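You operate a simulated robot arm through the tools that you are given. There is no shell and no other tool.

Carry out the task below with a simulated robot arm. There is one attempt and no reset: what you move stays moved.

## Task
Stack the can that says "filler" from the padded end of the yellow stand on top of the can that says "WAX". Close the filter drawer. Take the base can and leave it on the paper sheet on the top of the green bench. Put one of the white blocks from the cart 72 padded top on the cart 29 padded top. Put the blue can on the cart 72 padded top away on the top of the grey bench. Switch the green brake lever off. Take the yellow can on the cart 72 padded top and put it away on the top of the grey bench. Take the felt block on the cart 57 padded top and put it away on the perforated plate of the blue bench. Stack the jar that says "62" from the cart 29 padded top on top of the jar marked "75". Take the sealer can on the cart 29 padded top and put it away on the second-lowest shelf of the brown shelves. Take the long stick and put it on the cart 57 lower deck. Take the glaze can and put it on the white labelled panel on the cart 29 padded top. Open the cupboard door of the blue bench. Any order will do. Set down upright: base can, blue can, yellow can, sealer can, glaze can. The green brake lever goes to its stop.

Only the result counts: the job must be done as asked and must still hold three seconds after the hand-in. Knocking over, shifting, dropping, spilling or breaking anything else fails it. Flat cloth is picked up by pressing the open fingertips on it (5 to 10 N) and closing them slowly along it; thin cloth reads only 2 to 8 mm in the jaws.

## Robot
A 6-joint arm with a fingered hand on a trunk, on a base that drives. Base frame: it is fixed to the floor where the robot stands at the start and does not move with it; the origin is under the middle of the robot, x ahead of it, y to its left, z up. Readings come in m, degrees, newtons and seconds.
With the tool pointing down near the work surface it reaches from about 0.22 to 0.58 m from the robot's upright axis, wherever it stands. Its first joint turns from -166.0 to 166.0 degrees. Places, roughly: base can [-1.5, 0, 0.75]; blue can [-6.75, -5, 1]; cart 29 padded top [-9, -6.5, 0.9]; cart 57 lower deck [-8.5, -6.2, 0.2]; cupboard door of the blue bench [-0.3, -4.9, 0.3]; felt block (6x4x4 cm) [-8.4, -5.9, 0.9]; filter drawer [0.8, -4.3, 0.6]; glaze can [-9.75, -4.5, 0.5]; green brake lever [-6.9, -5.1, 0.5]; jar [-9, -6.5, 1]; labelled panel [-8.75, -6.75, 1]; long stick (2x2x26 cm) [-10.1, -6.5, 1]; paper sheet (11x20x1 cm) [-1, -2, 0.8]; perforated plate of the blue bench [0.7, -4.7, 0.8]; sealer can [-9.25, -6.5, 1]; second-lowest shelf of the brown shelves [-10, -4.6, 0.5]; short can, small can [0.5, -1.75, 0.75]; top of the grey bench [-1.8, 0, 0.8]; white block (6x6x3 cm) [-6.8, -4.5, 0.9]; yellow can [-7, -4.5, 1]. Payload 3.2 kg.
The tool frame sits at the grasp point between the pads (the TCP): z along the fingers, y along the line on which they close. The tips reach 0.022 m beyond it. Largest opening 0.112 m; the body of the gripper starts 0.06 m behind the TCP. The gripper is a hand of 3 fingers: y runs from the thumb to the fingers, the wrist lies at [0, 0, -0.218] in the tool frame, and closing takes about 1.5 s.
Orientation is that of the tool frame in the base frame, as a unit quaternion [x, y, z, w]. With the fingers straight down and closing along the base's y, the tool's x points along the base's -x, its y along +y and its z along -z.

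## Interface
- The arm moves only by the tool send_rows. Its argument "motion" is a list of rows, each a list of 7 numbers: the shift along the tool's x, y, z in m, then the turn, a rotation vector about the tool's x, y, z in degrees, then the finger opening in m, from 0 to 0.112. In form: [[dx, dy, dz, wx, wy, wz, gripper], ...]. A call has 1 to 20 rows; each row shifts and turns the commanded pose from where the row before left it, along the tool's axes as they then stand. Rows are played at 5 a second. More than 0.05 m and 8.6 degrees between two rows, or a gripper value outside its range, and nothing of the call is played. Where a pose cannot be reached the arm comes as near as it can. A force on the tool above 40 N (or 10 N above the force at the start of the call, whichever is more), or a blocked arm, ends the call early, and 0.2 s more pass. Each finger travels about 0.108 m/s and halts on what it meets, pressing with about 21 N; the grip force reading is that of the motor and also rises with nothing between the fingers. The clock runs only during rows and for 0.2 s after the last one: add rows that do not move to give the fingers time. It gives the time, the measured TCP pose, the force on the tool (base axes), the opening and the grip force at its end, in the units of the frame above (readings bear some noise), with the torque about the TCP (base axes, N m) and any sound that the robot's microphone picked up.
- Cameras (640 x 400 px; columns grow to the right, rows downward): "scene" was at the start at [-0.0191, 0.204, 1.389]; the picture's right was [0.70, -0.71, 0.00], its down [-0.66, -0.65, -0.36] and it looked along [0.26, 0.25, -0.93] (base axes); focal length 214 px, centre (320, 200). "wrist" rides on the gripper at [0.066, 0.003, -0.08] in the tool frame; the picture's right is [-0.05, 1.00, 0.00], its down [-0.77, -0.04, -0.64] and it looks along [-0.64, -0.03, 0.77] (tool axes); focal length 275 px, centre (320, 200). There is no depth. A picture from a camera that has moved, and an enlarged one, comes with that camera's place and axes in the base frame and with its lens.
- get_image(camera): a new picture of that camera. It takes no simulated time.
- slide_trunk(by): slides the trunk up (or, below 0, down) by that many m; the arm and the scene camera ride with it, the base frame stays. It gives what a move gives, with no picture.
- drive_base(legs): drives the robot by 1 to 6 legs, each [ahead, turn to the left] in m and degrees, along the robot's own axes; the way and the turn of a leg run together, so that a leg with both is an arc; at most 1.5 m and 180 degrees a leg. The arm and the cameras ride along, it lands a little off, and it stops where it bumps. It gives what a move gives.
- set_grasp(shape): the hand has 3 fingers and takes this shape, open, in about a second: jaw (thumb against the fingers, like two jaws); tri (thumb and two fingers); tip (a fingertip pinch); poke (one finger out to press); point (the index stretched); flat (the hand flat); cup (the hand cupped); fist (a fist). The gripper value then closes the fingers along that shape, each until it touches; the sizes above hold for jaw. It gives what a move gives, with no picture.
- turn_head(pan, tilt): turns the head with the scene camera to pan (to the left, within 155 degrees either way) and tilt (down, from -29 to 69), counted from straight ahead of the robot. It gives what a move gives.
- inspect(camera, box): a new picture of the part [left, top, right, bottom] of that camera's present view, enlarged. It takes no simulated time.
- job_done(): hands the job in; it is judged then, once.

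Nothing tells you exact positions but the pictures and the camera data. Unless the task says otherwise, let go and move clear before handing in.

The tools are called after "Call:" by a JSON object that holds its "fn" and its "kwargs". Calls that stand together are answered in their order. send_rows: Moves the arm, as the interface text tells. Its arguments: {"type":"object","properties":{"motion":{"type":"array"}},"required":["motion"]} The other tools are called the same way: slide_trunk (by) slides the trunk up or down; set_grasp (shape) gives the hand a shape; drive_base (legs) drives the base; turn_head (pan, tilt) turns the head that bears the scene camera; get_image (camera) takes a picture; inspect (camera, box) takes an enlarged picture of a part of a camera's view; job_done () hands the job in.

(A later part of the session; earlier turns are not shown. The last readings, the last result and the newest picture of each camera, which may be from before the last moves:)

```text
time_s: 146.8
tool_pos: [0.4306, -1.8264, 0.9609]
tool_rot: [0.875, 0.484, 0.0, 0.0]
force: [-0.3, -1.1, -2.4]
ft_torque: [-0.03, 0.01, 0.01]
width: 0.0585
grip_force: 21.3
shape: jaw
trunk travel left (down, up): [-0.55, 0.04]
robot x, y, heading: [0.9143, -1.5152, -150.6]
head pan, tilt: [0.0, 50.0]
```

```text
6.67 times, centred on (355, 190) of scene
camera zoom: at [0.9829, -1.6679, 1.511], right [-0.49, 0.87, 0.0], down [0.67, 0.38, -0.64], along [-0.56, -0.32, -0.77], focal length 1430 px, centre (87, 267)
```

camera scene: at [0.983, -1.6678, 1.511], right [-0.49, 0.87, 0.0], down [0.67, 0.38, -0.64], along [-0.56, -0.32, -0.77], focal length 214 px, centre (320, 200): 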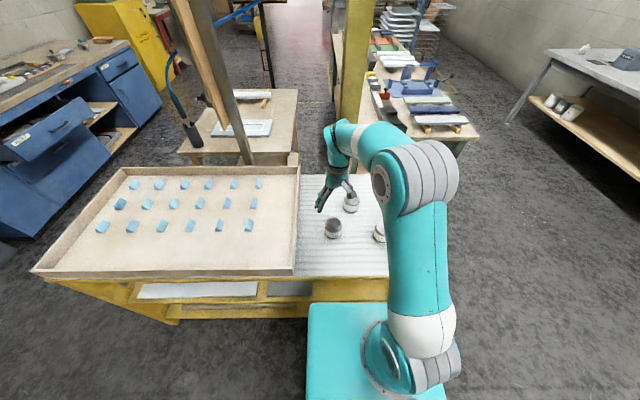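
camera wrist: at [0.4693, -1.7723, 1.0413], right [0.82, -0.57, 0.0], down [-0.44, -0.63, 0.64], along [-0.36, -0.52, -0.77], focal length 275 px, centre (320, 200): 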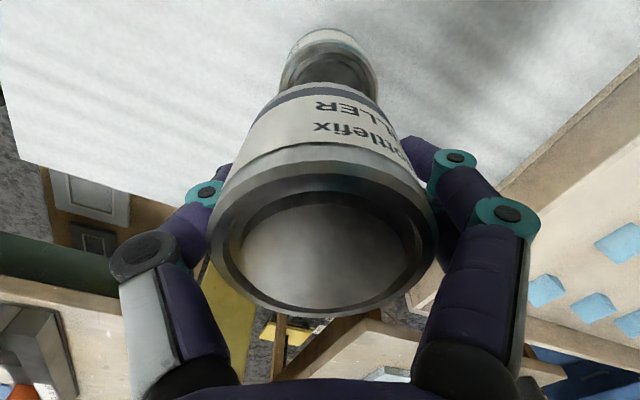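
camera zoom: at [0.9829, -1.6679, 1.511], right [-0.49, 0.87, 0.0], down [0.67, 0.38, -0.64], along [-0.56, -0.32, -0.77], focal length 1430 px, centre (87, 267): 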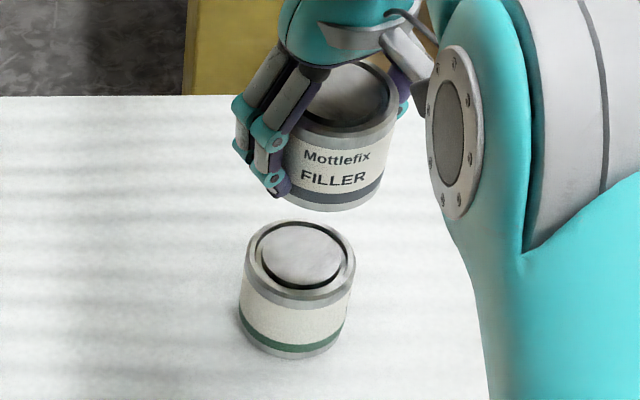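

WAX is offset about 5 mm along the closing axis; I correct that and lower toward contact in small steps.

Call:
{"fn": "send_rows", "kwargs": {"motion": [[0, 0.0053, 0, 0, 0, 0, 0.045], [0, 0, 0.02, 0, 0, 0, 0.045], [0, 0, 0.02, 0, 0, 0, 0.045], [0, 0, 0.008, 0, 0, 0, 0.045], [0, 0, 0, 0, 0, 0, 0.045]]}}

Call:
{"fn": "inspect", "kwargs": {"camera": "wrist", "box": [250, 10, 410, 110]}}

Call:
{"fn": "inspect", "kwargs": {"camera": "scene", "box": [325, 170, 375, 220]}}

```text
time_s: 147.9
tool_pos: [0.4362, -1.8322, 0.9129]
tool_rot: [0.875, 0.485, 0.0, 0.0]
force: [0.2, -0.2, -2.5]
ft_torque: [-0.01, 0.01, 0.01]
width: 0.058
grip_force: 21.3
shape: jaw
trunk travel left (down, up): [-0.55, 0.04]
robot x, y, heading: [0.9153, -1.512, -150.9]
head pan, tilt: [0.0, 50.0]
```

```text
4.00 times, centred on (330, 60) of wrist
camera zoom: at [0.4743, -1.7768, 0.9937], right [0.82, -0.57, 0.0], down [-0.44, -0.63, 0.64], along [-0.36, -0.52, -0.77], focal length 1101 px, centre (280, 760)
```

zoom: 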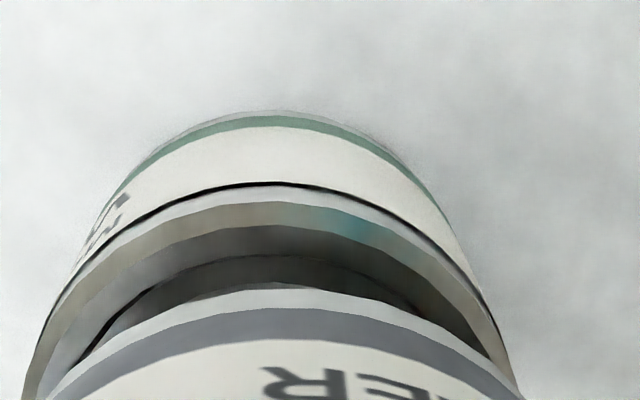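

```text
8.00 times, centred on (350, 195) of scene
camera zoom: at [0.9827, -1.668, 1.511], right [-0.49, 0.87, 0.0], down [0.67, 0.38, -0.64], along [-0.56, -0.32, -0.77], focal length 1716 px, centre (80, 240)
```

zoom: 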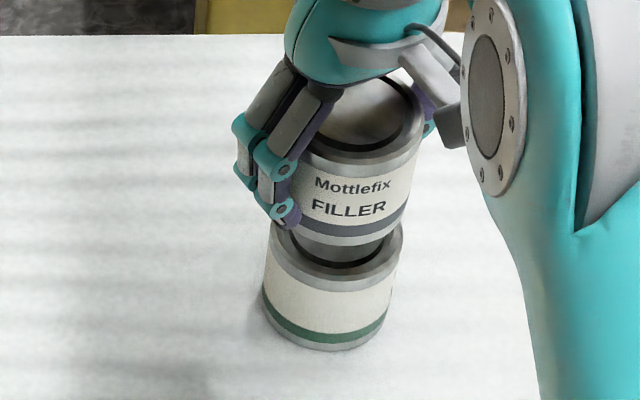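

Alignment is within about 2 mm. I lower the last bit in 2–3 mm steps.

Call:
{"fn": "send_rows", "kwargs": {"motion": [[0, -0.001, 0.005, 0, 0, 0, 0.045], [0, 0, 0.004, 0, 0, 0, 0.045], [0, 0, 0.002, 0, 0, 0, 0.045]]}}

Call:
{"fn": "send_rows", "kwargs": {"motion": [[0, 0, 0.002, 0, 0, 0, 0.045]]}}

```text
time_s: 148.8
tool_pos: [0.4343, -1.8305, 0.9028]
tool_rot: [0.875, 0.484, 0.0, 0.0]
force: [0.0, 0.1, -2.9]
ft_torque: [-0.02, -0.02, -0.01]
width: 0.0584
grip_force: 20.8
shape: jaw
trunk travel left (down, up): [-0.55, 0.04]
robot x, y, heading: [0.9125, -1.5163, -150.2]
head pan, tilt: [0.0, 50.0]
```

```text
time_s: 149.2
tool_pos: [0.4362, -1.8303, 0.9006]
tool_rot: [0.875, 0.483, 0.0, -0.001]
force: [-0.1, 0.0, -2.7]
ft_torque: [0.02, 0.0, 0.0]
width: 0.0579
grip_force: 21.5
shape: jaw
trunk travel left (down, up): [-0.55, 0.04]
robot x, y, heading: [0.9178, -1.5136, -150.3]
head pan, tilt: [0.0, 50.0]
```

Call:
{"fn": "send_rows", "kwargs": {"motion": [[0, 0, 0.002, 0, 0, 0, 0.045], [0, 0, 0, 0, 0, 0, 0.045]]}}

Call:
{"fn": "send_rows", "kwargs": {"motion": [[0, 0, 0.001, 0, 0, 0, 0.045], [0, 0, 0, 0, 0, 0, 0.045]]}}

Call:
{"fn": "inspect", "kwargs": {"camera": "scene", "box": [325, 170, 375, 220]}}

```text
time_s: 149.8
tool_pos: [0.4353, -1.83, 0.8983]
tool_rot: [0.875, 0.484, 0.0, 0.0]
force: [-0.4, 0.7, -3.0]
ft_torque: [-0.03, 0.01, 0.0]
width: 0.0583
grip_force: 21.0
shape: jaw
trunk travel left (down, up): [-0.55, 0.04]
robot x, y, heading: [0.9142, -1.5137, -150.5]
head pan, tilt: [0.0, 50.0]
```

```text
time_s: 150.3
tool_pos: [0.4357, -1.8297, 0.8971]
tool_rot: [0.875, 0.484, 0.0, -0.001]
force: [-0.2, 0.0, -2.6]
ft_torque: [0.0, 0.01, 0.0]
width: 0.0584
grip_force: 20.9
shape: jaw
trunk travel left (down, up): [-0.55, 0.04]
robot x, y, heading: [0.9166, -1.5172, -150.4]
head pan, tilt: [0.0, 50.0]
```

```text
8.00 times, centred on (350, 195) of scene
camera zoom: at [0.9827, -1.668, 1.511], right [-0.49, 0.87, 0.0], down [0.67, 0.38, -0.64], along [-0.56, -0.32, -0.77], focal length 1716 px, centre (80, 240)
```

zoom: 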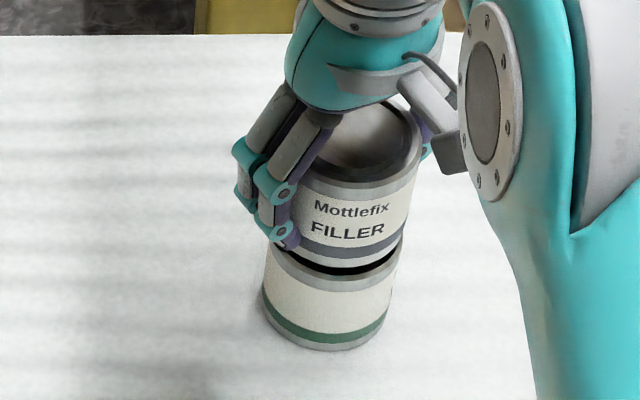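

Still a small gap. I keep lowering 2 mm at a time watching the force.

Call:
{"fn": "send_rows", "kwargs": {"motion": [[0, 0, 0.002, 0, 0, 0, 0.045], [0, 0, 0, 0, 0, 0, 0.045]]}}

Call:
{"fn": "send_rows", "kwargs": {"motion": [[0, 0, 0.002, 0, 0, 0, 0.045], [0, 0, 0, 0, 0, 0, 0.045]]}}

Call:
{"fn": "send_rows", "kwargs": {"motion": [[0, 0, 0.0015, 0, 0, 0, 0.045], [0, 0, 0, 0, 0, 0, 0.045]]}}

```text
time_s: 150.9
tool_pos: [0.4368, -1.8302, 0.8973]
tool_rot: [0.875, 0.484, -0.001, 0.0]
force: [0.4, -0.4, -1.5]
ft_torque: [0.03, 0.02, 0.0]
width: 0.0582
grip_force: 20.9
shape: jaw
trunk travel left (down, up): [-0.55, 0.04]
robot x, y, heading: [0.9137, -1.5132, -150.3]
head pan, tilt: [0.0, 50.0]
```

```text
time_s: 151.6
tool_pos: [0.4362, -1.8296, 0.8938]
tool_rot: [0.875, 0.484, 0.001, 0.0]
force: [0.3, -0.7, -2.5]
ft_torque: [-0.02, -0.01, 0.0]
width: 0.0585
grip_force: 21.1
shape: jaw
trunk travel left (down, up): [-0.55, 0.04]
robot x, y, heading: [0.9169, -1.5133, -150.4]
head pan, tilt: [0.0, 50.0]
```

```text
time_s: 152.2
tool_pos: [0.4366, -1.8312, 0.8935]
tool_rot: [0.875, 0.484, 0.0, 0.0]
force: [0.0, 0.2, -2.6]
ft_torque: [-0.02, -0.04, 0.0]
width: 0.058
grip_force: 20.9
shape: jaw
trunk travel left (down, up): [-0.55, 0.04]
robot x, y, heading: [0.9137, -1.5135, -150.5]
head pan, tilt: [0.0, 50.0]
```

Call:
{"fn": "send_rows", "kwargs": {"motion": [[0, 0, 0.002, 0, 0, 0, 0.045], [0, 0, 0, 0, 0, 0, 0.045]]}}

Call:
{"fn": "send_rows", "kwargs": {"motion": [[0, 0, 0.002, 0, 0, 0, 0.045], [0, 0, 0, 0, 0, 0, 0.045]]}}

Call:
{"fn": "inspect", "kwargs": {"camera": "scene", "box": [325, 170, 375, 220]}}

```text
time_s: 152.8
tool_pos: [0.4353, -1.8286, 0.8921]
tool_rot: [0.875, 0.485, 0.0, 0.0]
force: [-0.1, 0.1, 1.9]
ft_torque: [-0.04, 0.0, -0.01]
width: 0.0583
grip_force: 20.2
shape: jaw
trunk travel left (down, up): [-0.55, 0.04]
robot x, y, heading: [0.9153, -1.5109, -150.2]
head pan, tilt: [0.0, 50.0]
```

```text
time_s: 153.3
tool_pos: [0.436, -1.8307, 0.8909]
tool_rot: [0.874, 0.485, -0.002, 0.001]
force: [0.2, 0.1, 15.8]
ft_torque: [-0.02, -0.04, -0.01]
width: 0.0578
grip_force: 21.1
shape: jaw
trunk travel left (down, up): [-0.55, 0.04]
robot x, y, heading: [0.9158, -1.5098, -150.4]
head pan, tilt: [0.0, 50.0]
```

```text
8.00 times, centred on (350, 195) of scene
camera zoom: at [0.9846, -1.6667, 1.5112], right [-0.49, 0.87, 0.0], down [0.67, 0.38, -0.64], along [-0.56, -0.32, -0.77], focal length 1716 px, centre (80, 240)
```

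zoom: 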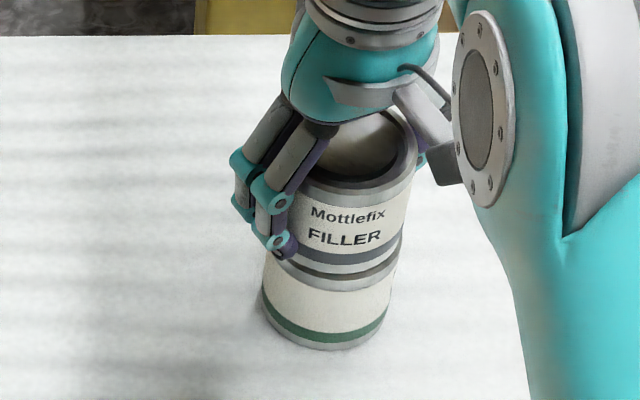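

Filler now rests on WAX (16 N). I ease off a millimetre and release.

Call:
{"fn": "send_rows", "kwargs": {"motion": [[0, 0, -0.0015, 0, 0, 0, 0.045], [0, 0, 0, 0, 0, 0, 0.06], [0, 0, 0, 0, 0, 0, 0.07], [0, 0, 0, 0, 0, 0, 0.085], [0, 0, 0, 0, 0, 0, 0.1], [0, 0, 0, 0, 0, 0, 0.112], [0, 0, 0, 0, 0, 0, 0.112], [0, 0, 0, 0, 0, 0, 0.112]]}}

Call:
{"fn": "inspect", "kwargs": {"camera": "scene", "box": [325, 170, 375, 220]}}

Call:
{"fn": "get_image", "kwargs": {"camera": "wrist"}}

```text
time_s: 155.2
tool_pos: [0.4352, -1.8299, 0.8903]
tool_rot: [0.875, 0.484, 0.0, 0.0]
force: [0.0, 0.1, 0.8]
ft_torque: [0.02, 0.0, 0.02]
width: 0.1118
grip_force: 0.1
shape: jaw
trunk travel left (down, up): [-0.55, 0.04]
robot x, y, heading: [0.9156, -1.5137, -150.4]
head pan, tilt: [0.0, 50.0]
```

```text
8.00 times, centred on (350, 195) of scene
camera zoom: at [0.983, -1.6678, 1.511], right [-0.49, 0.87, 0.0], down [0.67, 0.38, -0.64], along [-0.56, -0.32, -0.77], focal length 1716 px, centre (80, 240)
```

zoom: 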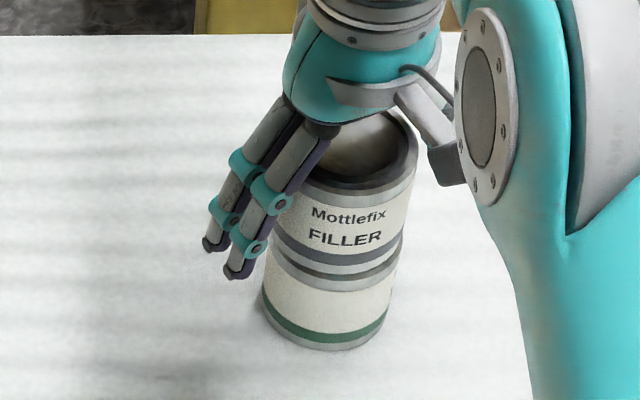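

```text
taken
camera wrist: at [0.4743, -1.7754, 0.9707], right [0.82, -0.57, 0.0], down [-0.44, -0.63, 0.64], along [-0.36, -0.52, -0.77], focal length 275 px, centre (320, 200)
```

wrist: 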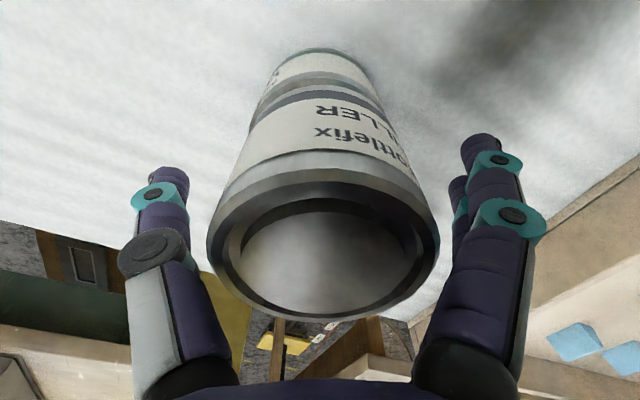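

The stack stands. I raise the hand straight up and draw it back.

Call:
{"fn": "send_rows", "kwargs": {"motion": [[0, 0, -0.03, 0, 0, 0, 0.112], [0, 0, -0.04, 0, 0, 0, 0.112], [0, 0, -0.04, 0, 0, 0, 0.112], [0, 0, -0.04, 0, 0, 0, 0.112], [0, 0, -0.04, 0, 0, 0, 0.112], [0.047, -0.0062, 0, 0, 0, 0, 0.112], [0.047, -0.0062, 0, 0, 0, 0, 0.112], [0.047, -0.0062, 0, 0, 0, 0, 0.112], [0.047, -0.0062, 0, 0, 0, 0, 0.112], [0.047, -0.0062, 0, 0, 0, 0, 0.112], [0, 0, 0, 0, 0, 0, 0.112]]}}

Call:
{"fn": "inspect", "kwargs": {"camera": "scene", "box": [290, 150, 430, 240]}}

```text
time_s: 157.6
tool_pos: [0.5355, -1.6169, 1.0781]
tool_rot: [0.874, 0.485, 0.0, 0.0]
force: [0.1, 0.2, 0.2]
ft_torque: [-0.02, -0.01, -0.02]
width: 0.1121
grip_force: 0.1
shape: jaw
trunk travel left (down, up): [-0.55, 0.04]
robot x, y, heading: [0.9125, -1.5162, -150.5]
head pan, tilt: [0.0, 50.0]
```

```text
4.44 times, centred on (360, 195) of scene
camera zoom: at [0.9829, -1.6678, 1.511], right [-0.49, 0.87, 0.0], down [0.67, 0.38, -0.64], along [-0.56, -0.32, -0.77], focal length 953 px, centre (142, 222)
```

zoom: 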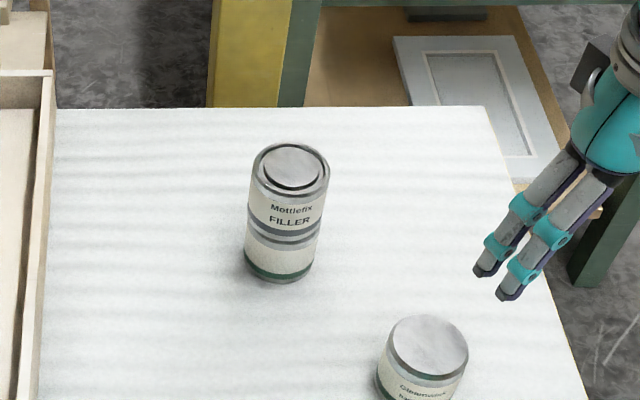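

The stack is good. Now I look toward the blue bench on my left.

Call:
{"fn": "turn_head", "kwargs": {"pan": 52, "tilt": 20}}

Call:
{"fn": "get_image", "kwargs": {"camera": "scene"}}

Call:
{"fn": "inspect", "kwargs": {"camera": "scene", "box": [200, 120, 440, 270]}}

```text
time_s: 158.8
tool_pos: [0.5357, -1.6168, 1.0793]
tool_rot: [0.875, 0.484, 0.001, 0.0]
force: [-0.4, 0.9, 0.4]
ft_torque: [-0.03, 0.0, -0.01]
width: 0.1119
grip_force: 0.1
shape: jaw
trunk travel left (down, up): [-0.55, 0.04]
robot x, y, heading: [0.9158, -1.5146, -150.7]
head pan, tilt: [52.0, 20.0]
```

```text
taken
camera scene: at [1.0361, -1.7219, 1.5565], right [-0.99, 0.15, 0.0], down [0.05, 0.34, -0.94], along [-0.14, -0.93, -0.34], focal length 214 px, centre (320, 200)
```

scene: 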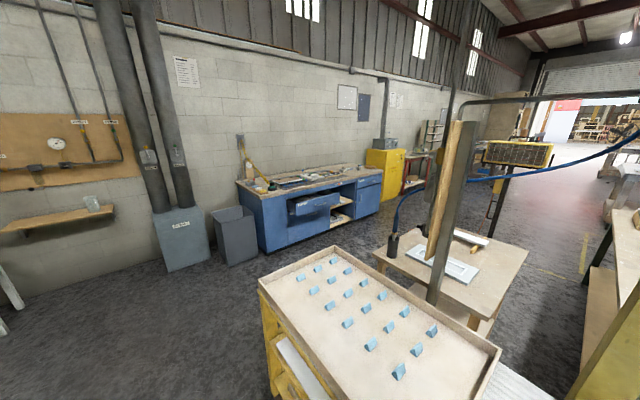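

```text
2.67 times, centred on (320, 195) of scene
camera zoom: at [1.0361, -1.7219, 1.5565], right [-0.99, 0.15, 0.0], down [0.05, 0.34, -0.94], along [-0.14, -0.93, -0.34], focal length 572 px, centre (320, 213)
```

zoom: 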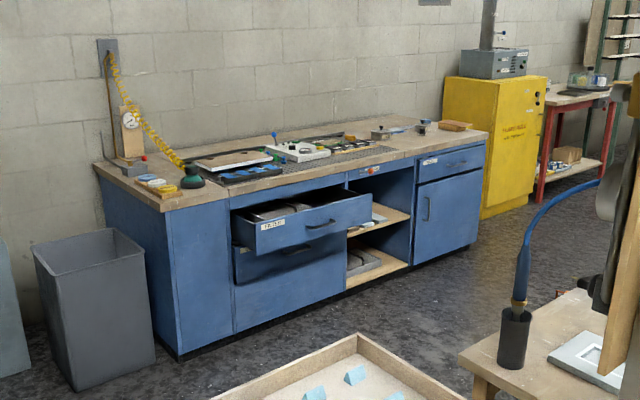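

The top-left drawer of the blue bench stands open (the filter drawer) and the cupboard door is at its right end. I back off from the stand and drive around its left side toward the bench.

Call:
{"fn": "drive_base", "kwargs": {"legs": [[-0.45, 0], [0, 78], [1.1, 0]]}}

```text
time_s: 170.4
tool_pos: [1.6911, -2.7819, 1.0785]
tool_rot: [0.374, 0.927, 0.001, 0.0]
force: [-0.6, 0.3, -0.5]
ft_torque: [0.02, 0.02, -0.01]
width: 0.1117
grip_force: 0.1
shape: jaw
trunk travel left (down, up): [-0.55, 0.04]
robot x, y, heading: [1.6675, -2.3865, -72.3]
head pan, tilt: [52.0, 20.0]
```

Call:
{"fn": "drive_base", "kwargs": {"legs": [[0, -40], [0.827, 0]]}}

Call:
{"fn": "turn_head", "kwargs": {"pan": 20, "tilt": 30}}

Call:
{"fn": "get_image", "kwargs": {"camera": "scene"}}

```text
time_s: 176.6
tool_pos: [1.1534, -3.4888, 1.0781]
tool_rot: [0.655, 0.756, 0.0, 0.0]
force: [0.1, 0.6, -0.2]
ft_torque: [0.0, 0.0, 0.01]
width: 0.1118
grip_force: 0.1
shape: jaw
trunk travel left (down, up): [-0.55, 0.04]
robot x, y, heading: [1.3772, -3.1662, -110.3]
head pan, tilt: [52.0, 20.0]
```

```text
time_s: 177.6
tool_pos: [1.1523, -3.4882, 1.0778]
tool_rot: [0.655, 0.755, -0.001, 0.0]
force: [-0.2, 0.0, 0.2]
ft_torque: [0.01, -0.01, -0.01]
width: 0.1118
grip_force: 0.1
shape: jaw
trunk travel left (down, up): [-0.55, 0.04]
robot x, y, heading: [1.3759, -3.1686, -110.4]
head pan, tilt: [20.0, 30.0]
```

```text
taken
camera scene: at [1.5529, -3.2592, 1.5405], right [-1.0, 0.01, 0.0], down [0.0, 0.5, -0.87], along [0.0, -0.87, -0.5], focal length 214 px, centre (320, 200)
```

scene: 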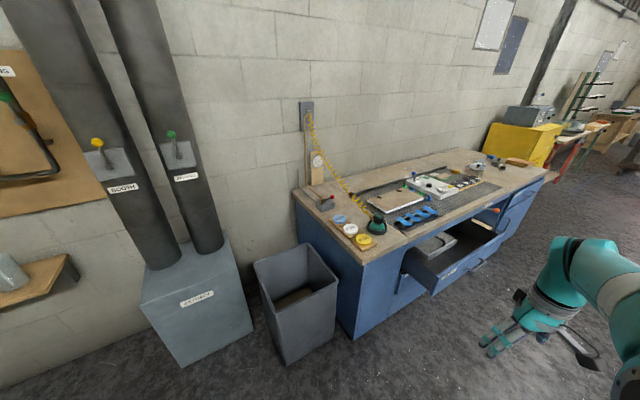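

Call:
{"fn": "drive_base", "kwargs": {"legs": [[0, -48], [0.93, 0], [0, 96]]}}

Call:
{"fn": "turn_head", "kwargs": {"pan": 0, "tilt": 35}}

Call:
{"fn": "get_image", "kwargs": {"camera": "scene"}}

```text
time_s: 188.7
tool_pos: [0.6032, -3.8758, 1.078]
tool_rot: [0.291, 0.957, 0.0, 0.0]
force: [0.8, 0.0, 0.6]
ft_torque: [0.0, -0.01, -0.01]
width: 0.1117
grip_force: 0.1
shape: jaw
trunk travel left (down, up): [-0.55, 0.04]
robot x, y, heading: [0.5135, -3.4953, -62.4]
head pan, tilt: [20.0, 30.0]
```

```text
time_s: 189.6
tool_pos: [0.6033, -3.8764, 1.0783]
tool_rot: [0.291, 0.957, 0.0, 0.0]
force: [0.4, 0.6, -0.4]
ft_torque: [-0.02, -0.01, 0.0]
width: 0.1117
grip_force: 0.1
shape: jaw
trunk travel left (down, up): [-0.55, 0.04]
robot x, y, heading: [0.5098, -3.4954, -62.4]
head pan, tilt: [0.0, 35.0]
```

```text
taken
camera scene: at [0.673, -3.4436, 1.5327], right [-0.88, -0.47, 0.0], down [-0.27, 0.51, -0.82], along [0.38, -0.72, -0.57], focal length 214 px, centre (320, 200)
```

scene: 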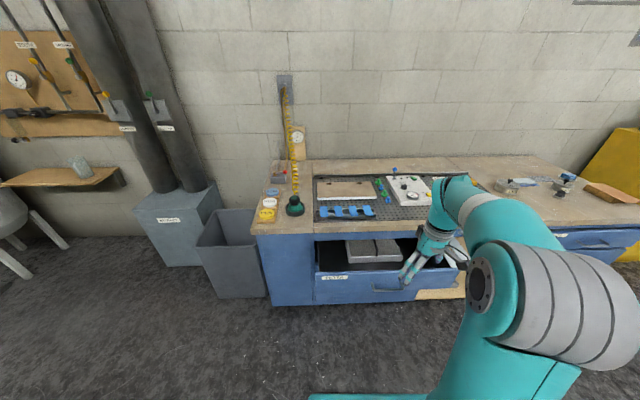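

Call:
{"fn": "inspect", "kwargs": {"camera": "scene", "box": [240, 180, 480, 330]}}

```text
2.67 times, centred on (360, 255) of scene
camera zoom: at [0.673, -3.4436, 1.5327], right [-0.88, -0.47, 0.0], down [-0.27, 0.51, -0.82], along [0.38, -0.72, -0.57], focal length 572 px, centre (213, 53)
```

zoom: 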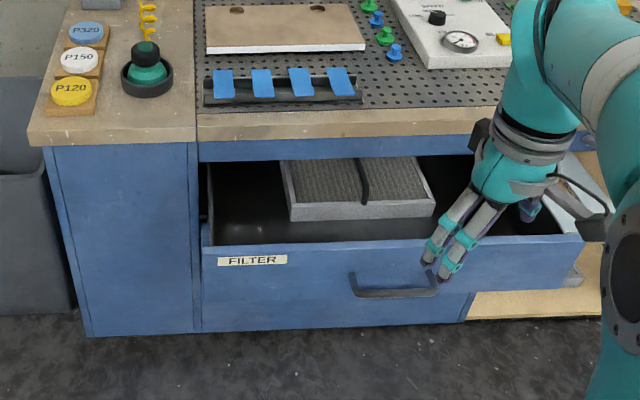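

The filter drawer stands about 0.18 m open; its front is near f-distance 0.6 m ahead, z≈0.57–0.72. I will push it shut with closed fingers pointing forward, so I first align the hand and tilt it horizontal about the wrist.

Call:
{"fn": "drive_base", "kwargs": {"legs": [[0.04, 1.8]]}}

Call:
{"fn": "send_rows", "kwargs": {"motion": [[0, 0, 0, 0, 0, 7.2, 0.08], [0, 0, 0, 0, 0, 7.2, 0.04], [0, 0, 0, 0, 0, 7.2, 0.0], [0, 0, 0, 0, 0, 7.2, 0.0], [-0.0303, 0, -0.0021, 0, -8, 0, 0.0], [-0.0303, 0, -0.0021, 0, -8, 0, 0.0], [-0.0303, 0, -0.0021, 0, -8, 0, 0.0], [-0.0303, 0, -0.0021, 0, -8, 0, 0.0], [-0.0303, 0, -0.0021, 0, -8, 0, 0.0], [-0.0303, 0, -0.0021, 0, -8, 0, 0.0], [0, 0, 0, 0, 0, 0, 0.0]]}}

```text
time_s: 190.4
tool_pos: [0.636, -3.91, 1.078]
tool_rot: [0.275, 0.962, 0.001, 0.0]
force: [-0.4, -0.1, 0.8]
ft_torque: [-0.03, 0.0, 0.05]
width: 0.1119
grip_force: 0.1
shape: jaw
trunk travel left (down, up): [-0.55, 0.04]
robot x, y, heading: [0.5318, -3.5314, -60.4]
head pan, tilt: [0.0, 35.0]
```

```text
time_s: 192.8
tool_pos: [0.7149, -4.0506, 1.1503]
tool_rot: [0.463, 0.787, -0.206, 0.351]
force: [0.3, 0.9, 0.3]
ft_torque: [0.02, 0.05, -0.01]
width: 0.0
grip_force: 21.7
shape: jaw
trunk travel left (down, up): [-0.55, 0.04]
robot x, y, heading: [0.5291, -3.5315, -60.4]
head pan, tilt: [0.0, 35.0]
```

The tilt works. I continue to horizontal.

Call:
{"fn": "send_rows", "kwargs": {"motion": [[-0.0303, 0, -0.0021, 0, -8, 0, 0.0], [-0.0303, 0, -0.0021, 0, -8, 0, 0.0], [-0.0303, 0, -0.0021, 0, -8, 0, 0.0], [-0.0303, 0, -0.0021, 0, -8, 0, 0.0], [-0.0303, 0, -0.0021, 0, -8, 0, 0.0], [0, 0, 0, 0, 0, 0, 0.0]]}}

Call:
{"fn": "get_image", "kwargs": {"camera": "scene"}}

```text
time_s: 194.2
tool_pos: [0.7672, -4.1189, 1.3704]
tool_rot: [0.367, 0.623, -0.349, 0.596]
force: [0.3, 0.0, -0.2]
ft_torque: [0.0, -0.01, 0.01]
width: 0.0
grip_force: 21.2
shape: jaw
out of reach, approached as far as the arm can: row 3, 4, 5
trunk travel left (down, up): [-0.55, 0.04]
robot x, y, heading: [0.5309, -3.5291, -60.4]
head pan, tilt: [0.0, 35.0]
```

```text
taken
camera scene: at [0.6908, -3.4744, 1.5327], right [-0.87, -0.49, 0.0], down [-0.28, 0.5, -0.82], along [0.4, -0.71, -0.57], focal length 214 px, centre (320, 200)
```

scene: 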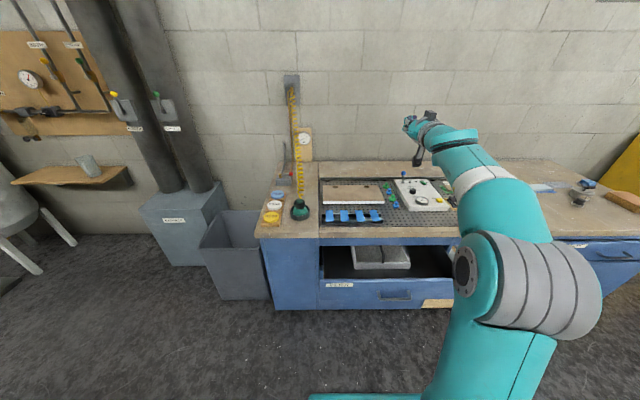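

The hand now points forward, at z 1.37. I lower the trunk so that the hand comes near drawer height, still above it.

Call:
{"fn": "slide_trunk", "kwargs": {"by": -0.42}}

Call:
{"fn": "send_rows", "kwargs": {"motion": [[0, 0, -0.02, 0, 0, 0, 0.0], [0, 0, -0.02, 0, 0, 0, 0.0]]}}

```text
refused: -0.42 is not a number from -0.4 to 0.4
```

```text
time_s: 194.8
tool_pos: [0.7504, -4.0844, 1.3874]
tool_rot: [0.366, 0.622, -0.35, 0.597]
force: [0.3, -0.2, 0.1]
ft_torque: [0.02, -0.01, 0.02]
width: 0.0
grip_force: 20.8
shape: jaw
out of reach, approached as far as the arm can: row 1, 2
trunk travel left (down, up): [-0.55, 0.04]
robot x, y, heading: [0.5329, -3.5301, -60.4]
head pan, tilt: [0.0, 35.0]
```

Call:
{"fn": "slide_trunk", "kwargs": {"by": -0.4}}

Call:
{"fn": "send_rows", "kwargs": {"motion": [[0.04, 0, 0, 0, 0, 0, 0.0], [0.04, 0, 0, 0, 0, 0, 0.0], [0.04, 0, 0, 0, 0, 0, 0.0]]}}

Call:
{"fn": "send_rows", "kwargs": {"motion": [[0, 0, -0.03, 0, 0, 0, 0.0], [0, 0, -0.03, 0, 0, 0, 0.0], [0, 0, -0.03, 0, 0, 0, 0.0]]}}

Call:
{"fn": "get_image", "kwargs": {"camera": "scene"}}

```text
time_s: 198.7
tool_pos: [0.7502, -4.0859, 0.9858]
tool_rot: [0.366, 0.622, -0.351, 0.597]
force: [-0.1, -0.6, -0.1]
ft_torque: [0.03, 0.0, -0.02]
width: 0.0
grip_force: 21.5
shape: jaw
trunk travel left (down, up): [-0.15, 0.44]
robot x, y, heading: [0.5286, -3.5309, -60.4]
head pan, tilt: [0.0, 35.0]
```

```text
time_s: 199.5
tool_pos: [0.7452, -4.1006, 0.9402]
tool_rot: [0.412, 0.629, -0.361, 0.551]
force: [0.9, 0.4, 0.2]
ft_torque: [0.0, -0.02, -0.01]
width: 0.0002
grip_force: 21.1
shape: jaw
out of reach, approached as far as the arm can: row 1, 2, 3
trunk travel left (down, up): [-0.15, 0.44]
robot x, y, heading: [0.5308, -3.5315, -60.3]
head pan, tilt: [0.0, 35.0]
```

```text
time_s: 200.3
tool_pos: [0.7095, -4.0183, 0.9518]
tool_rot: [0.413, 0.629, -0.361, 0.551]
force: [0.3, -0.5, -0.8]
ft_torque: [-0.01, 0.02, 0.01]
width: 0.0
grip_force: 20.9
shape: jaw
trunk travel left (down, up): [-0.15, 0.44]
robot x, y, heading: [0.5351, -3.534, -60.4]
head pan, tilt: [0.0, 35.0]
```

```text
taken
camera scene: at [0.6909, -3.4747, 1.1327], right [-0.87, -0.49, 0.0], down [-0.28, 0.5, -0.82], along [0.4, -0.71, -0.57], focal length 214 px, centre (320, 200)
```

scene: 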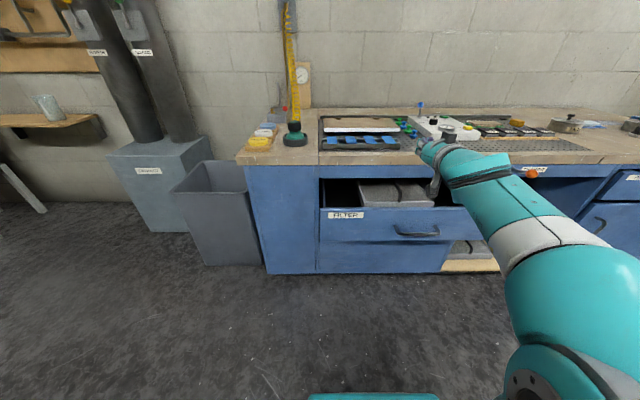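

Fully horizontal seems to run into the arm's limits when lowering. I go back to about a 48° slope, which is good enough for pushing, and then lower.

Call:
{"fn": "send_rows", "kwargs": {"motion": [[0.0303, 0, -0.0021, 0, 8, 0, 0.0], [0.0303, 0, -0.0021, 0, 8, 0, 0.0], [0.0303, 0, -0.0021, 0, 8, 0, 0.0], [0.0303, 0, -0.0021, 0, 8, 0, 0.0], [0.0303, 0, -0.0021, 0, 8, 0, 0.0], [0, 0, 0, 0, 0, 0, 0.0]]}}

```text
time_s: 201.7
tool_pos: [0.6824, -3.9536, 0.819]
tool_rot: [0.51, 0.78, -0.198, 0.302]
force: [-0.2, 0.1, 0.5]
ft_torque: [0.04, -0.03, 0.01]
width: 0.0
grip_force: 21.2
shape: jaw
trunk travel left (down, up): [-0.15, 0.44]
robot x, y, heading: [0.532, -3.5296, -60.4]
head pan, tilt: [0.0, 35.0]
```

Now the hand is at 48° and at z 0.82. I shift it left of the drawer handle and lower to drawer-front height.

Call:
{"fn": "send_rows", "kwargs": {"motion": [[0.0023, 0.0298, -0.0021, 0, 0, 0, 0.0], [0.0023, 0.0298, -0.0021, 0, 0, 0, 0.0], [0.0269, 0, 0.0295, 0, 0, 0, 0.0], [0.0269, 0, 0.0295, 0, 0, 0, 0.0], [0.0269, 0, 0.0295, 0, 0, 0, 0.0], [0.0269, 0, 0.0295, 0, 0, 0, 0.0], [0, 0, 0, 0, 0, 0, 0.0]]}}

Call:
{"fn": "get_image", "kwargs": {"camera": "scene"}}

Call:
{"fn": "get_image", "kwargs": {"camera": "wrist"}}

```text
time_s: 203.3
tool_pos: [0.7369, -3.9274, 0.6614]
tool_rot: [0.51, 0.78, -0.199, 0.304]
force: [0.5, 0.5, 0.5]
ft_torque: [-0.01, 0.01, 0.01]
width: 0.0001
grip_force: 20.8
shape: jaw
trunk travel left (down, up): [-0.15, 0.44]
robot x, y, heading: [0.5342, -3.5303, -60.3]
head pan, tilt: [0.0, 35.0]
```

```text
taken
camera scene: at [0.6908, -3.4745, 1.1327], right [-0.87, -0.49, 0.0], down [-0.28, 0.5, -0.82], along [0.4, -0.71, -0.57], focal length 214 px, centre (320, 200)
```

scene: 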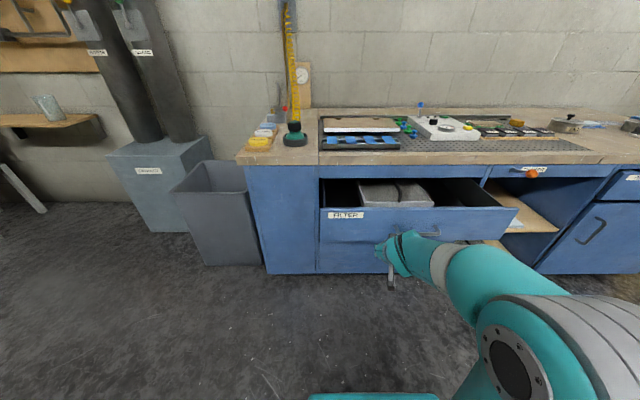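

```text
taken
camera wrist: at [0.6992, -3.8318, 0.6752], right [0.93, 0.37, 0.03], down [0.02, -0.14, 0.99], along [0.37, -0.92, -0.14], focal length 275 px, centre (320, 200)
```

wrist: 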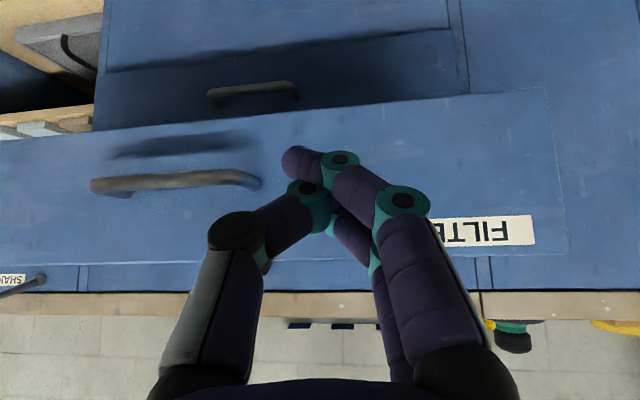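

The fingertips are 6 cm left of the handle at z≈0.65, some 12 cm short of the drawer front. I move forward to contact, then push.

Call:
{"fn": "send_rows", "kwargs": {"motion": [[-0.02934, 0.004, 0.02678, 0, 0, 0, 0.0], [-0.02934, 0.004, 0.02678, 0, 0, 0, 0.0], [-0.0147, 0.002, 0.0134, 0, 0, 0, 0.0]]}}

Call:
{"fn": "send_rows", "kwargs": {"motion": [[-0.0147, 0.002, 0.0134, 0, 0, 0, 0.0], [-0.0147, 0.002, 0.0134, 0, 0, 0, 0.0]]}}

Call:
{"fn": "get_image", "kwargs": {"camera": "wrist"}}

```text
time_s: 204.1
tool_pos: [0.7856, -4.0146, 0.6593]
tool_rot: [0.511, 0.78, -0.198, 0.303]
force: [0.6, -0.3, 0.3]
ft_torque: [0.02, 0.01, 0.02]
width: 0.0001
grip_force: 21.2
shape: jaw
trunk travel left (down, up): [-0.15, 0.44]
robot x, y, heading: [0.5353, -3.5284, -60.4]
head pan, tilt: [0.0, 35.0]
```

```text
time_s: 204.7
tool_pos: [0.8041, -4.049, 0.6589]
tool_rot: [0.511, 0.78, -0.199, 0.302]
force: [0.1, -0.5, -0.3]
ft_torque: [-0.01, 0.0, -0.02]
width: 0.0001
grip_force: 21.0
shape: jaw
trunk travel left (down, up): [-0.15, 0.44]
robot x, y, heading: [0.5268, -3.5315, -60.3]
head pan, tilt: [0.0, 35.0]
```

```text
taken
camera wrist: at [0.7661, -3.9535, 0.674], right [0.93, 0.37, 0.03], down [0.02, -0.14, 0.99], along [0.37, -0.92, -0.14], focal length 275 px, centre (320, 200)
```

wrist: 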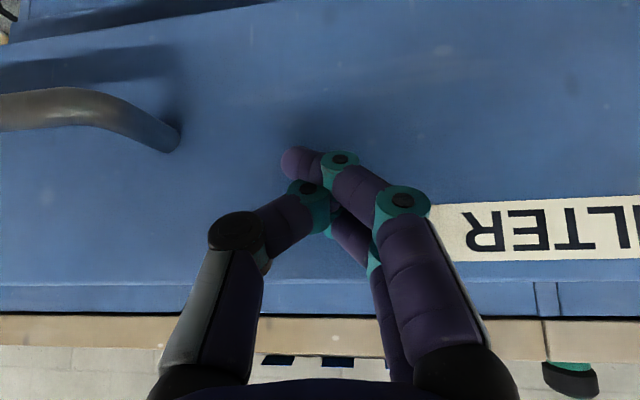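

Nearly at the drawer front. I continue pushing forward in 2 cm steps.

Call:
{"fn": "send_rows", "kwargs": {"motion": [[-0.0147, 0.002, 0.0134, 0, 0, 0, 0.0], [-0.0147, 0.002, 0.0134, 0, 0, 0, 0.0]]}}

Call:
{"fn": "send_rows", "kwargs": {"motion": [[-0.0147, 0.002, 0.0134, 0, 0, 0, 0.0], [-0.0147, 0.002, 0.0134, 0, 0, 0, 0.0]]}}

Call:
{"fn": "get_image", "kwargs": {"camera": "scene"}}

```text
time_s: 205.3
tool_pos: [0.8215, -4.0841, 0.6578]
tool_rot: [0.51, 0.78, -0.199, 0.303]
force: [-0.7, 0.8, 1.4]
ft_torque: [0.02, 0.02, -0.01]
width: 0.0
grip_force: 20.2
shape: jaw
trunk travel left (down, up): [-0.15, 0.44]
robot x, y, heading: [0.5292, -3.5304, -60.4]
head pan, tilt: [0.0, 35.0]
```

```text
time_s: 205.9
tool_pos: [0.8429, -4.1183, 0.6601]
tool_rot: [0.51, 0.78, -0.199, 0.303]
force: [-0.1, -0.1, 0.1]
ft_torque: [-0.05, 0.01, 0.0]
width: 0.0001
grip_force: 21.3
shape: jaw
trunk travel left (down, up): [-0.15, 0.44]
robot x, y, heading: [0.5306, -3.5341, -60.3]
head pan, tilt: [0.0, 35.0]
```

```text
taken
camera scene: at [0.6908, -3.4744, 1.1327], right [-0.87, -0.49, 0.0], down [-0.28, 0.5, -0.82], along [0.4, -0.71, -0.57], focal length 214 px, centre (320, 200)
```

scene: 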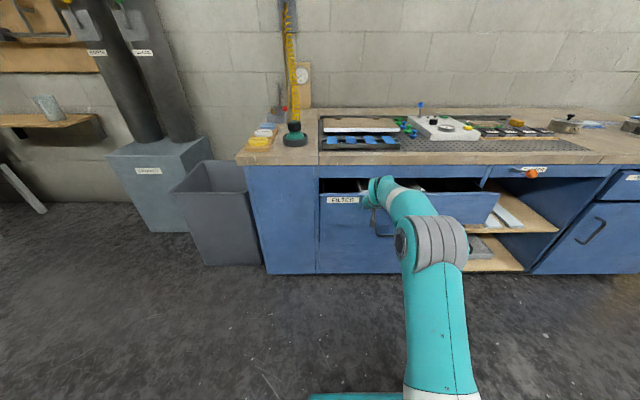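

The drawer is sliding in with little force. I keep pushing.

Call:
{"fn": "send_rows", "kwargs": {"motion": [[-0.0147, 0.002, 0.0134, 0, 0, 0, 0.0], [-0.0147, 0.002, 0.0134, 0, 0, 0, 0.0], [-0.0147, 0.002, 0.0134, 0, 0, 0, 0.0]]}}

Call:
{"fn": "send_rows", "kwargs": {"motion": [[-0.0073, 0.001, 0.0067, 0, 0, 0, 0.0], [-0.0073, 0.001, 0.0067, 0, 0, 0, 0.0], [-0.0073, 0.001, 0.0067, 0, 0, 0, 0.0], [-0.0073, 0.001, 0.0067, 0, 0, 0, 0.0]]}}

Call:
{"fn": "get_image", "kwargs": {"camera": "scene"}}

Call:
{"fn": "get_image", "kwargs": {"camera": "wrist"}}

```text
time_s: 206.7
tool_pos: [0.8707, -4.1678, 0.6586]
tool_rot: [0.51, 0.78, -0.199, 0.304]
force: [0.1, 0.4, 0.3]
ft_torque: [-0.02, -0.02, -0.02]
width: 0.0
grip_force: 21.1
shape: jaw
trunk travel left (down, up): [-0.15, 0.44]
robot x, y, heading: [0.532, -3.5286, -60.6]
head pan, tilt: [0.0, 35.0]
```

```text
time_s: 207.7
tool_pos: [0.884, -4.1884, 0.6549]
tool_rot: [0.511, 0.779, -0.198, 0.303]
force: [-1.3, 1.6, 0.5]
ft_torque: [0.02, 0.04, -0.05]
width: 0.0002
grip_force: 21.2
shape: jaw
out of reach, approached as far as the arm can: row 3, 4
trunk travel left (down, up): [-0.15, 0.44]
robot x, y, heading: [0.5311, -3.5286, -60.4]
head pan, tilt: [0.0, 35.0]
```

```text
taken
camera scene: at [0.6907, -3.4743, 1.1327], right [-0.87, -0.49, 0.0], down [-0.28, 0.5, -0.82], along [0.4, -0.71, -0.57], focal length 214 px, centre (320, 200)
```

scene: 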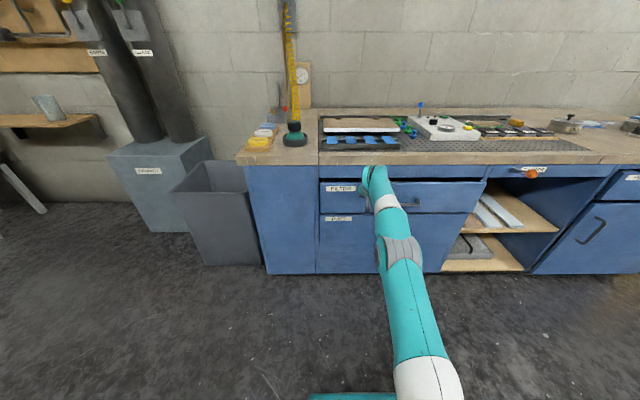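

```text
taken
camera wrist: at [0.8465, -4.0927, 0.6693], right [0.93, 0.37, 0.03], down [0.02, -0.14, 0.99], along [0.37, -0.92, -0.14], focal length 275 px, centre (320, 200)
```

wrist: 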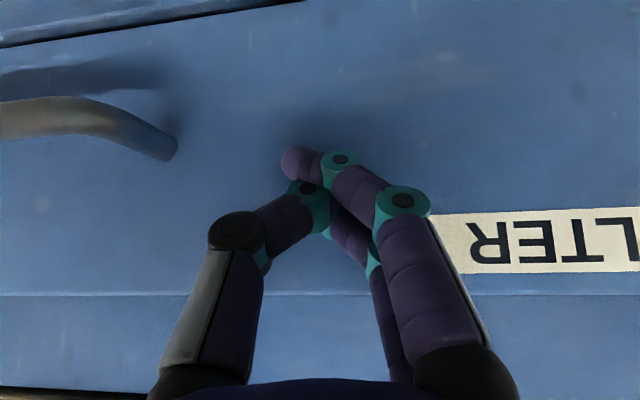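

I am at the arm's limit with the drawer almost shut. I draw the hand back, roll 8 cm closer and push again.

Call:
{"fn": "send_rows", "kwargs": {"motion": [[0.0293, -0.004, -0.0268, 0, 0, 0, 0.0], [0.0293, -0.004, -0.0268, 0, 0, 0, 0.0], [0.0147, -0.002, -0.0134, 0, 0, 0, 0.0]]}}

Call:
{"fn": "drive_base", "kwargs": {"legs": [[0.08, 0]]}}

Call:
{"fn": "inspect", "kwargs": {"camera": "scene", "box": [290, 130, 530, 280]}}

```text
time_s: 208.5
tool_pos: [0.8352, -4.1006, 0.656]
tool_rot: [0.511, 0.78, -0.198, 0.303]
force: [0.6, 0.0, -0.3]
ft_torque: [-0.03, -0.02, -0.02]
width: 0.0002
grip_force: 21.0
shape: jaw
trunk travel left (down, up): [-0.15, 0.44]
robot x, y, heading: [0.5338, -3.5306, -60.3]
head pan, tilt: [0.0, 35.0]
```

```text
time_s: 209.5
tool_pos: [0.875, -4.1693, 0.6569]
tool_rot: [0.51, 0.78, -0.198, 0.303]
force: [-0.4, -0.1, 0.2]
ft_torque: [-0.01, -0.06, 0.0]
width: 0.0001
grip_force: 21.5
shape: jaw
trunk travel left (down, up): [-0.15, 0.44]
robot x, y, heading: [0.5731, -3.6017, -60.3]
head pan, tilt: [0.0, 35.0]
```

```text
2.67 times, centred on (410, 205) of scene
camera zoom: at [0.7302, -3.5438, 1.1327], right [-0.87, -0.49, 0.0], down [-0.28, 0.5, -0.82], along [0.4, -0.71, -0.57], focal length 572 px, centre (80, 187)
```

zoom: 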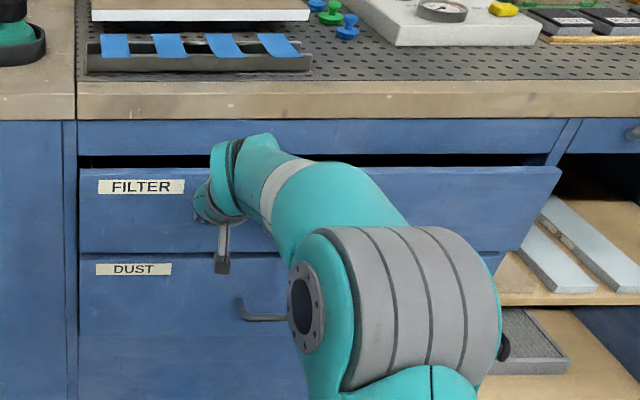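

The drawer is still some cm out. I push on in small steps and watch the force for the stop.

Call:
{"fn": "send_rows", "kwargs": {"motion": [[-0.0147, 0.002, 0.0134, 0, 0, 0, 0.0], [-0.0147, 0.002, 0.0134, 0, 0, 0, 0.0], [-0.0073, 0.001, 0.0067, 0, 0, 0, 0.0]]}}

Call:
{"fn": "send_rows", "kwargs": {"motion": [[-0.0073, 0.001, 0.0067, 0, 0, 0, 0.0], [-0.0073, 0.001, 0.0067, 0, 0, 0, 0.0], [-0.0073, 0.001, 0.0067, 0, 0, 0, 0.0]]}}

Call:
{"fn": "inspect", "kwargs": {"camera": "scene", "box": [290, 130, 530, 280]}}

```text
time_s: 210.3
tool_pos: [0.8959, -4.2045, 0.6531]
tool_rot: [0.513, 0.781, -0.194, 0.299]
force: [-7.5, 18.4, 4.9]
ft_torque: [-0.04, -0.01, -0.18]
width: 0.0001
grip_force: 20.7
shape: jaw
trunk travel left (down, up): [-0.15, 0.44]
robot x, y, heading: [0.5708, -3.5995, -60.3]
head pan, tilt: [0.0, 35.0]
stopped in row 3: the force on the tool passed its limit at 52 N (the readings are from after the stop); the commanded pose is now the measured one
```

```text
time_s: 210.6
tool_pos: [0.8955, -4.2048, 0.6516]
tool_rot: [0.515, 0.782, -0.191, 0.295]
force: [-11.9, 22.4, 7.9]
ft_torque: [-0.05, 0.02, -0.11]
width: 0.0002
grip_force: 20.6
shape: jaw
trunk travel left (down, up): [-0.15, 0.44]
robot x, y, heading: [0.5689, -3.5988, -60.3]
head pan, tilt: [0.0, 35.0]
stopped in row 1: the force on the tool passed its limit at 52 N (the readings are from after the stop); the commanded pose is now the measured one
```

```text
2.67 times, centred on (410, 205) of scene
camera zoom: at [0.7282, -3.54, 1.1329], right [-0.87, -0.5, 0.0], down [-0.28, 0.5, -0.82], along [0.41, -0.71, -0.57], focal length 572 px, centre (80, 187)
```

zoom: 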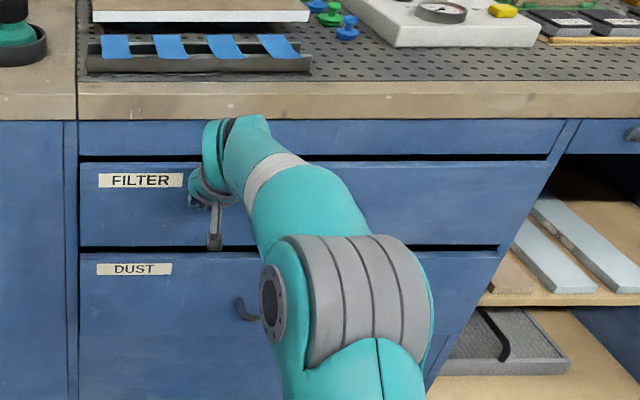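

The push met a hard stop (52 N): the drawer looks flush now. I back the hand off and check.

Call:
{"fn": "send_rows", "kwargs": {"motion": [[0.0147, -0.002, -0.0134, 0, 0, 0, 0.0], [0.0293, -0.004, -0.0268, 0, 0, 0, 0.0], [0.0293, -0.004, -0.0268, 0, 0, 0, 0.0], [0.0293, -0.004, -0.0268, 0, 0, 0, 0.0], [0, 0, 0, 0, 0, 0, 0.0]]}}

Call:
{"fn": "drive_base", "kwargs": {"legs": [[-0.25, 0]]}}

Call:
{"fn": "get_image", "kwargs": {"camera": "scene"}}

Call:
{"fn": "get_image", "kwargs": {"camera": "wrist"}}

```text
time_s: 211.8
tool_pos: [0.8296, -4.0867, 0.6525]
tool_rot: [0.515, 0.782, -0.191, 0.294]
force: [0.9, 0.7, 0.0]
ft_torque: [0.0, 0.04, 0.01]
width: 0.0001
grip_force: 20.5
shape: jaw
trunk travel left (down, up): [-0.15, 0.44]
robot x, y, heading: [0.5739, -3.6012, -60.4]
head pan, tilt: [0.0, 35.0]
```

```text
time_s: 213.6
tool_pos: [0.7039, -3.8696, 0.6533]
tool_rot: [0.518, 0.78, -0.193, 0.294]
force: [1.1, -0.5, -0.2]
ft_torque: [-0.03, -0.02, -0.02]
width: 0.0
grip_force: 21.2
shape: jaw
trunk travel left (down, up): [-0.15, 0.44]
robot x, y, heading: [0.4483, -3.3809, -60.4]
head pan, tilt: [0.0, 35.0]
```

```text
taken
camera scene: at [0.6069, -3.3267, 1.1327], right [-0.87, -0.49, 0.0], down [-0.28, 0.5, -0.82], along [0.4, -0.71, -0.57], focal length 214 px, centre (320, 200)
```

scene: 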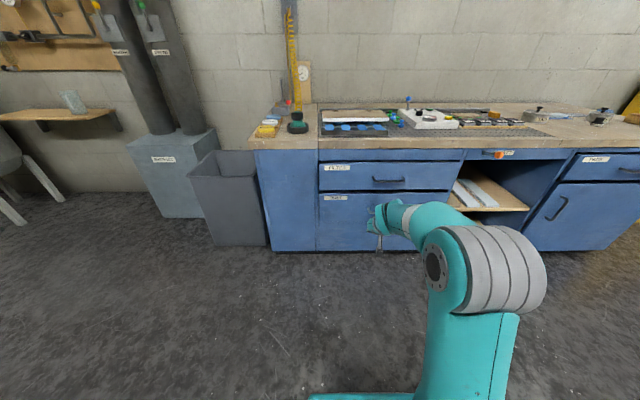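

```text
taken
camera wrist: at [0.6674, -3.7747, 0.6696], right [0.93, 0.36, 0.04], down [0.03, -0.17, 0.99], along [0.36, -0.92, -0.16], focal length 275 px, centre (320, 200)
```

wrist: 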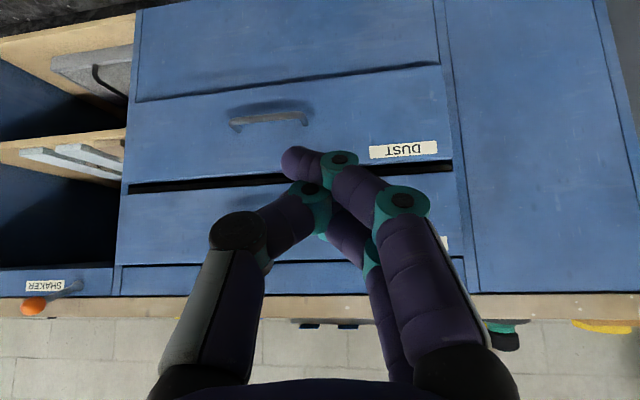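

Call:
{"fn": "inspect", "kwargs": {"camera": "scene", "box": [300, 130, 480, 240]}}

Call:
{"fn": "inspect", "kwargs": {"camera": "scene", "box": [440, 120, 640, 260]}}

```text
3.56 times, centred on (390, 185) of scene
camera zoom: at [0.6069, -3.3267, 1.1327], right [-0.87, -0.49, 0.0], down [-0.28, 0.5, -0.82], along [0.4, -0.71, -0.57], focal length 763 px, centre (71, 253)
```

zoom: 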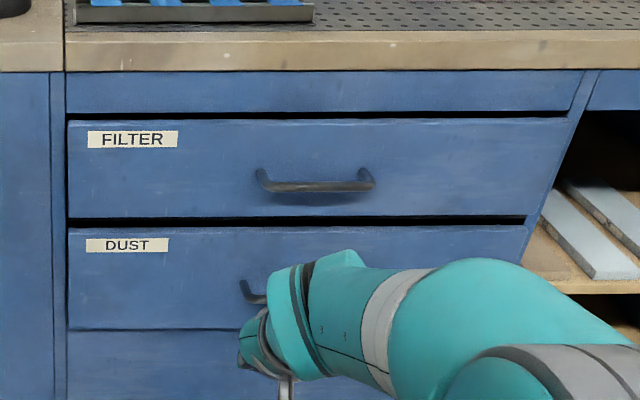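

```text
2.86 times, centred on (540, 190) of scene
camera zoom: at [0.6069, -3.3267, 1.1327], right [-0.87, -0.49, 0.0], down [-0.28, 0.5, -0.82], along [0.4, -0.71, -0.57], focal length 613 px, centre (-309, 229)
```

zoom: 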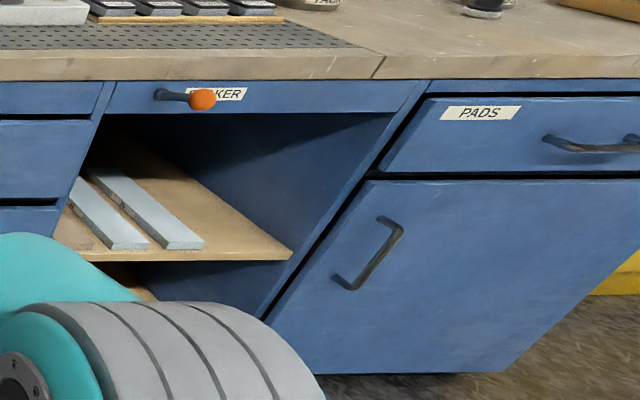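

The filter drawer is flush with the cabinet: closed. Next the cupboard door on the right: its vertical handle is near [-0.03, -4.70, 0.46], hinged on the right. I drive along the bench to a spot in front of it.

Call:
{"fn": "drive_base", "kwargs": {"legs": [[0.22, 0], [0, -90]]}}

```text
time_s: 219.0
tool_pos: [0.0848, -3.8599, 0.6534]
tool_rot: [0.912, 0.212, -0.341, 0.081]
force: [0.3, 1.1, -0.1]
ft_torque: [0.01, 0.01, 0.02]
width: 0.0
grip_force: 20.7
shape: jaw
trunk travel left (down, up): [-0.15, 0.44]
robot x, y, heading: [0.556, -3.5805, -147.6]
head pan, tilt: [0.0, 35.0]
```

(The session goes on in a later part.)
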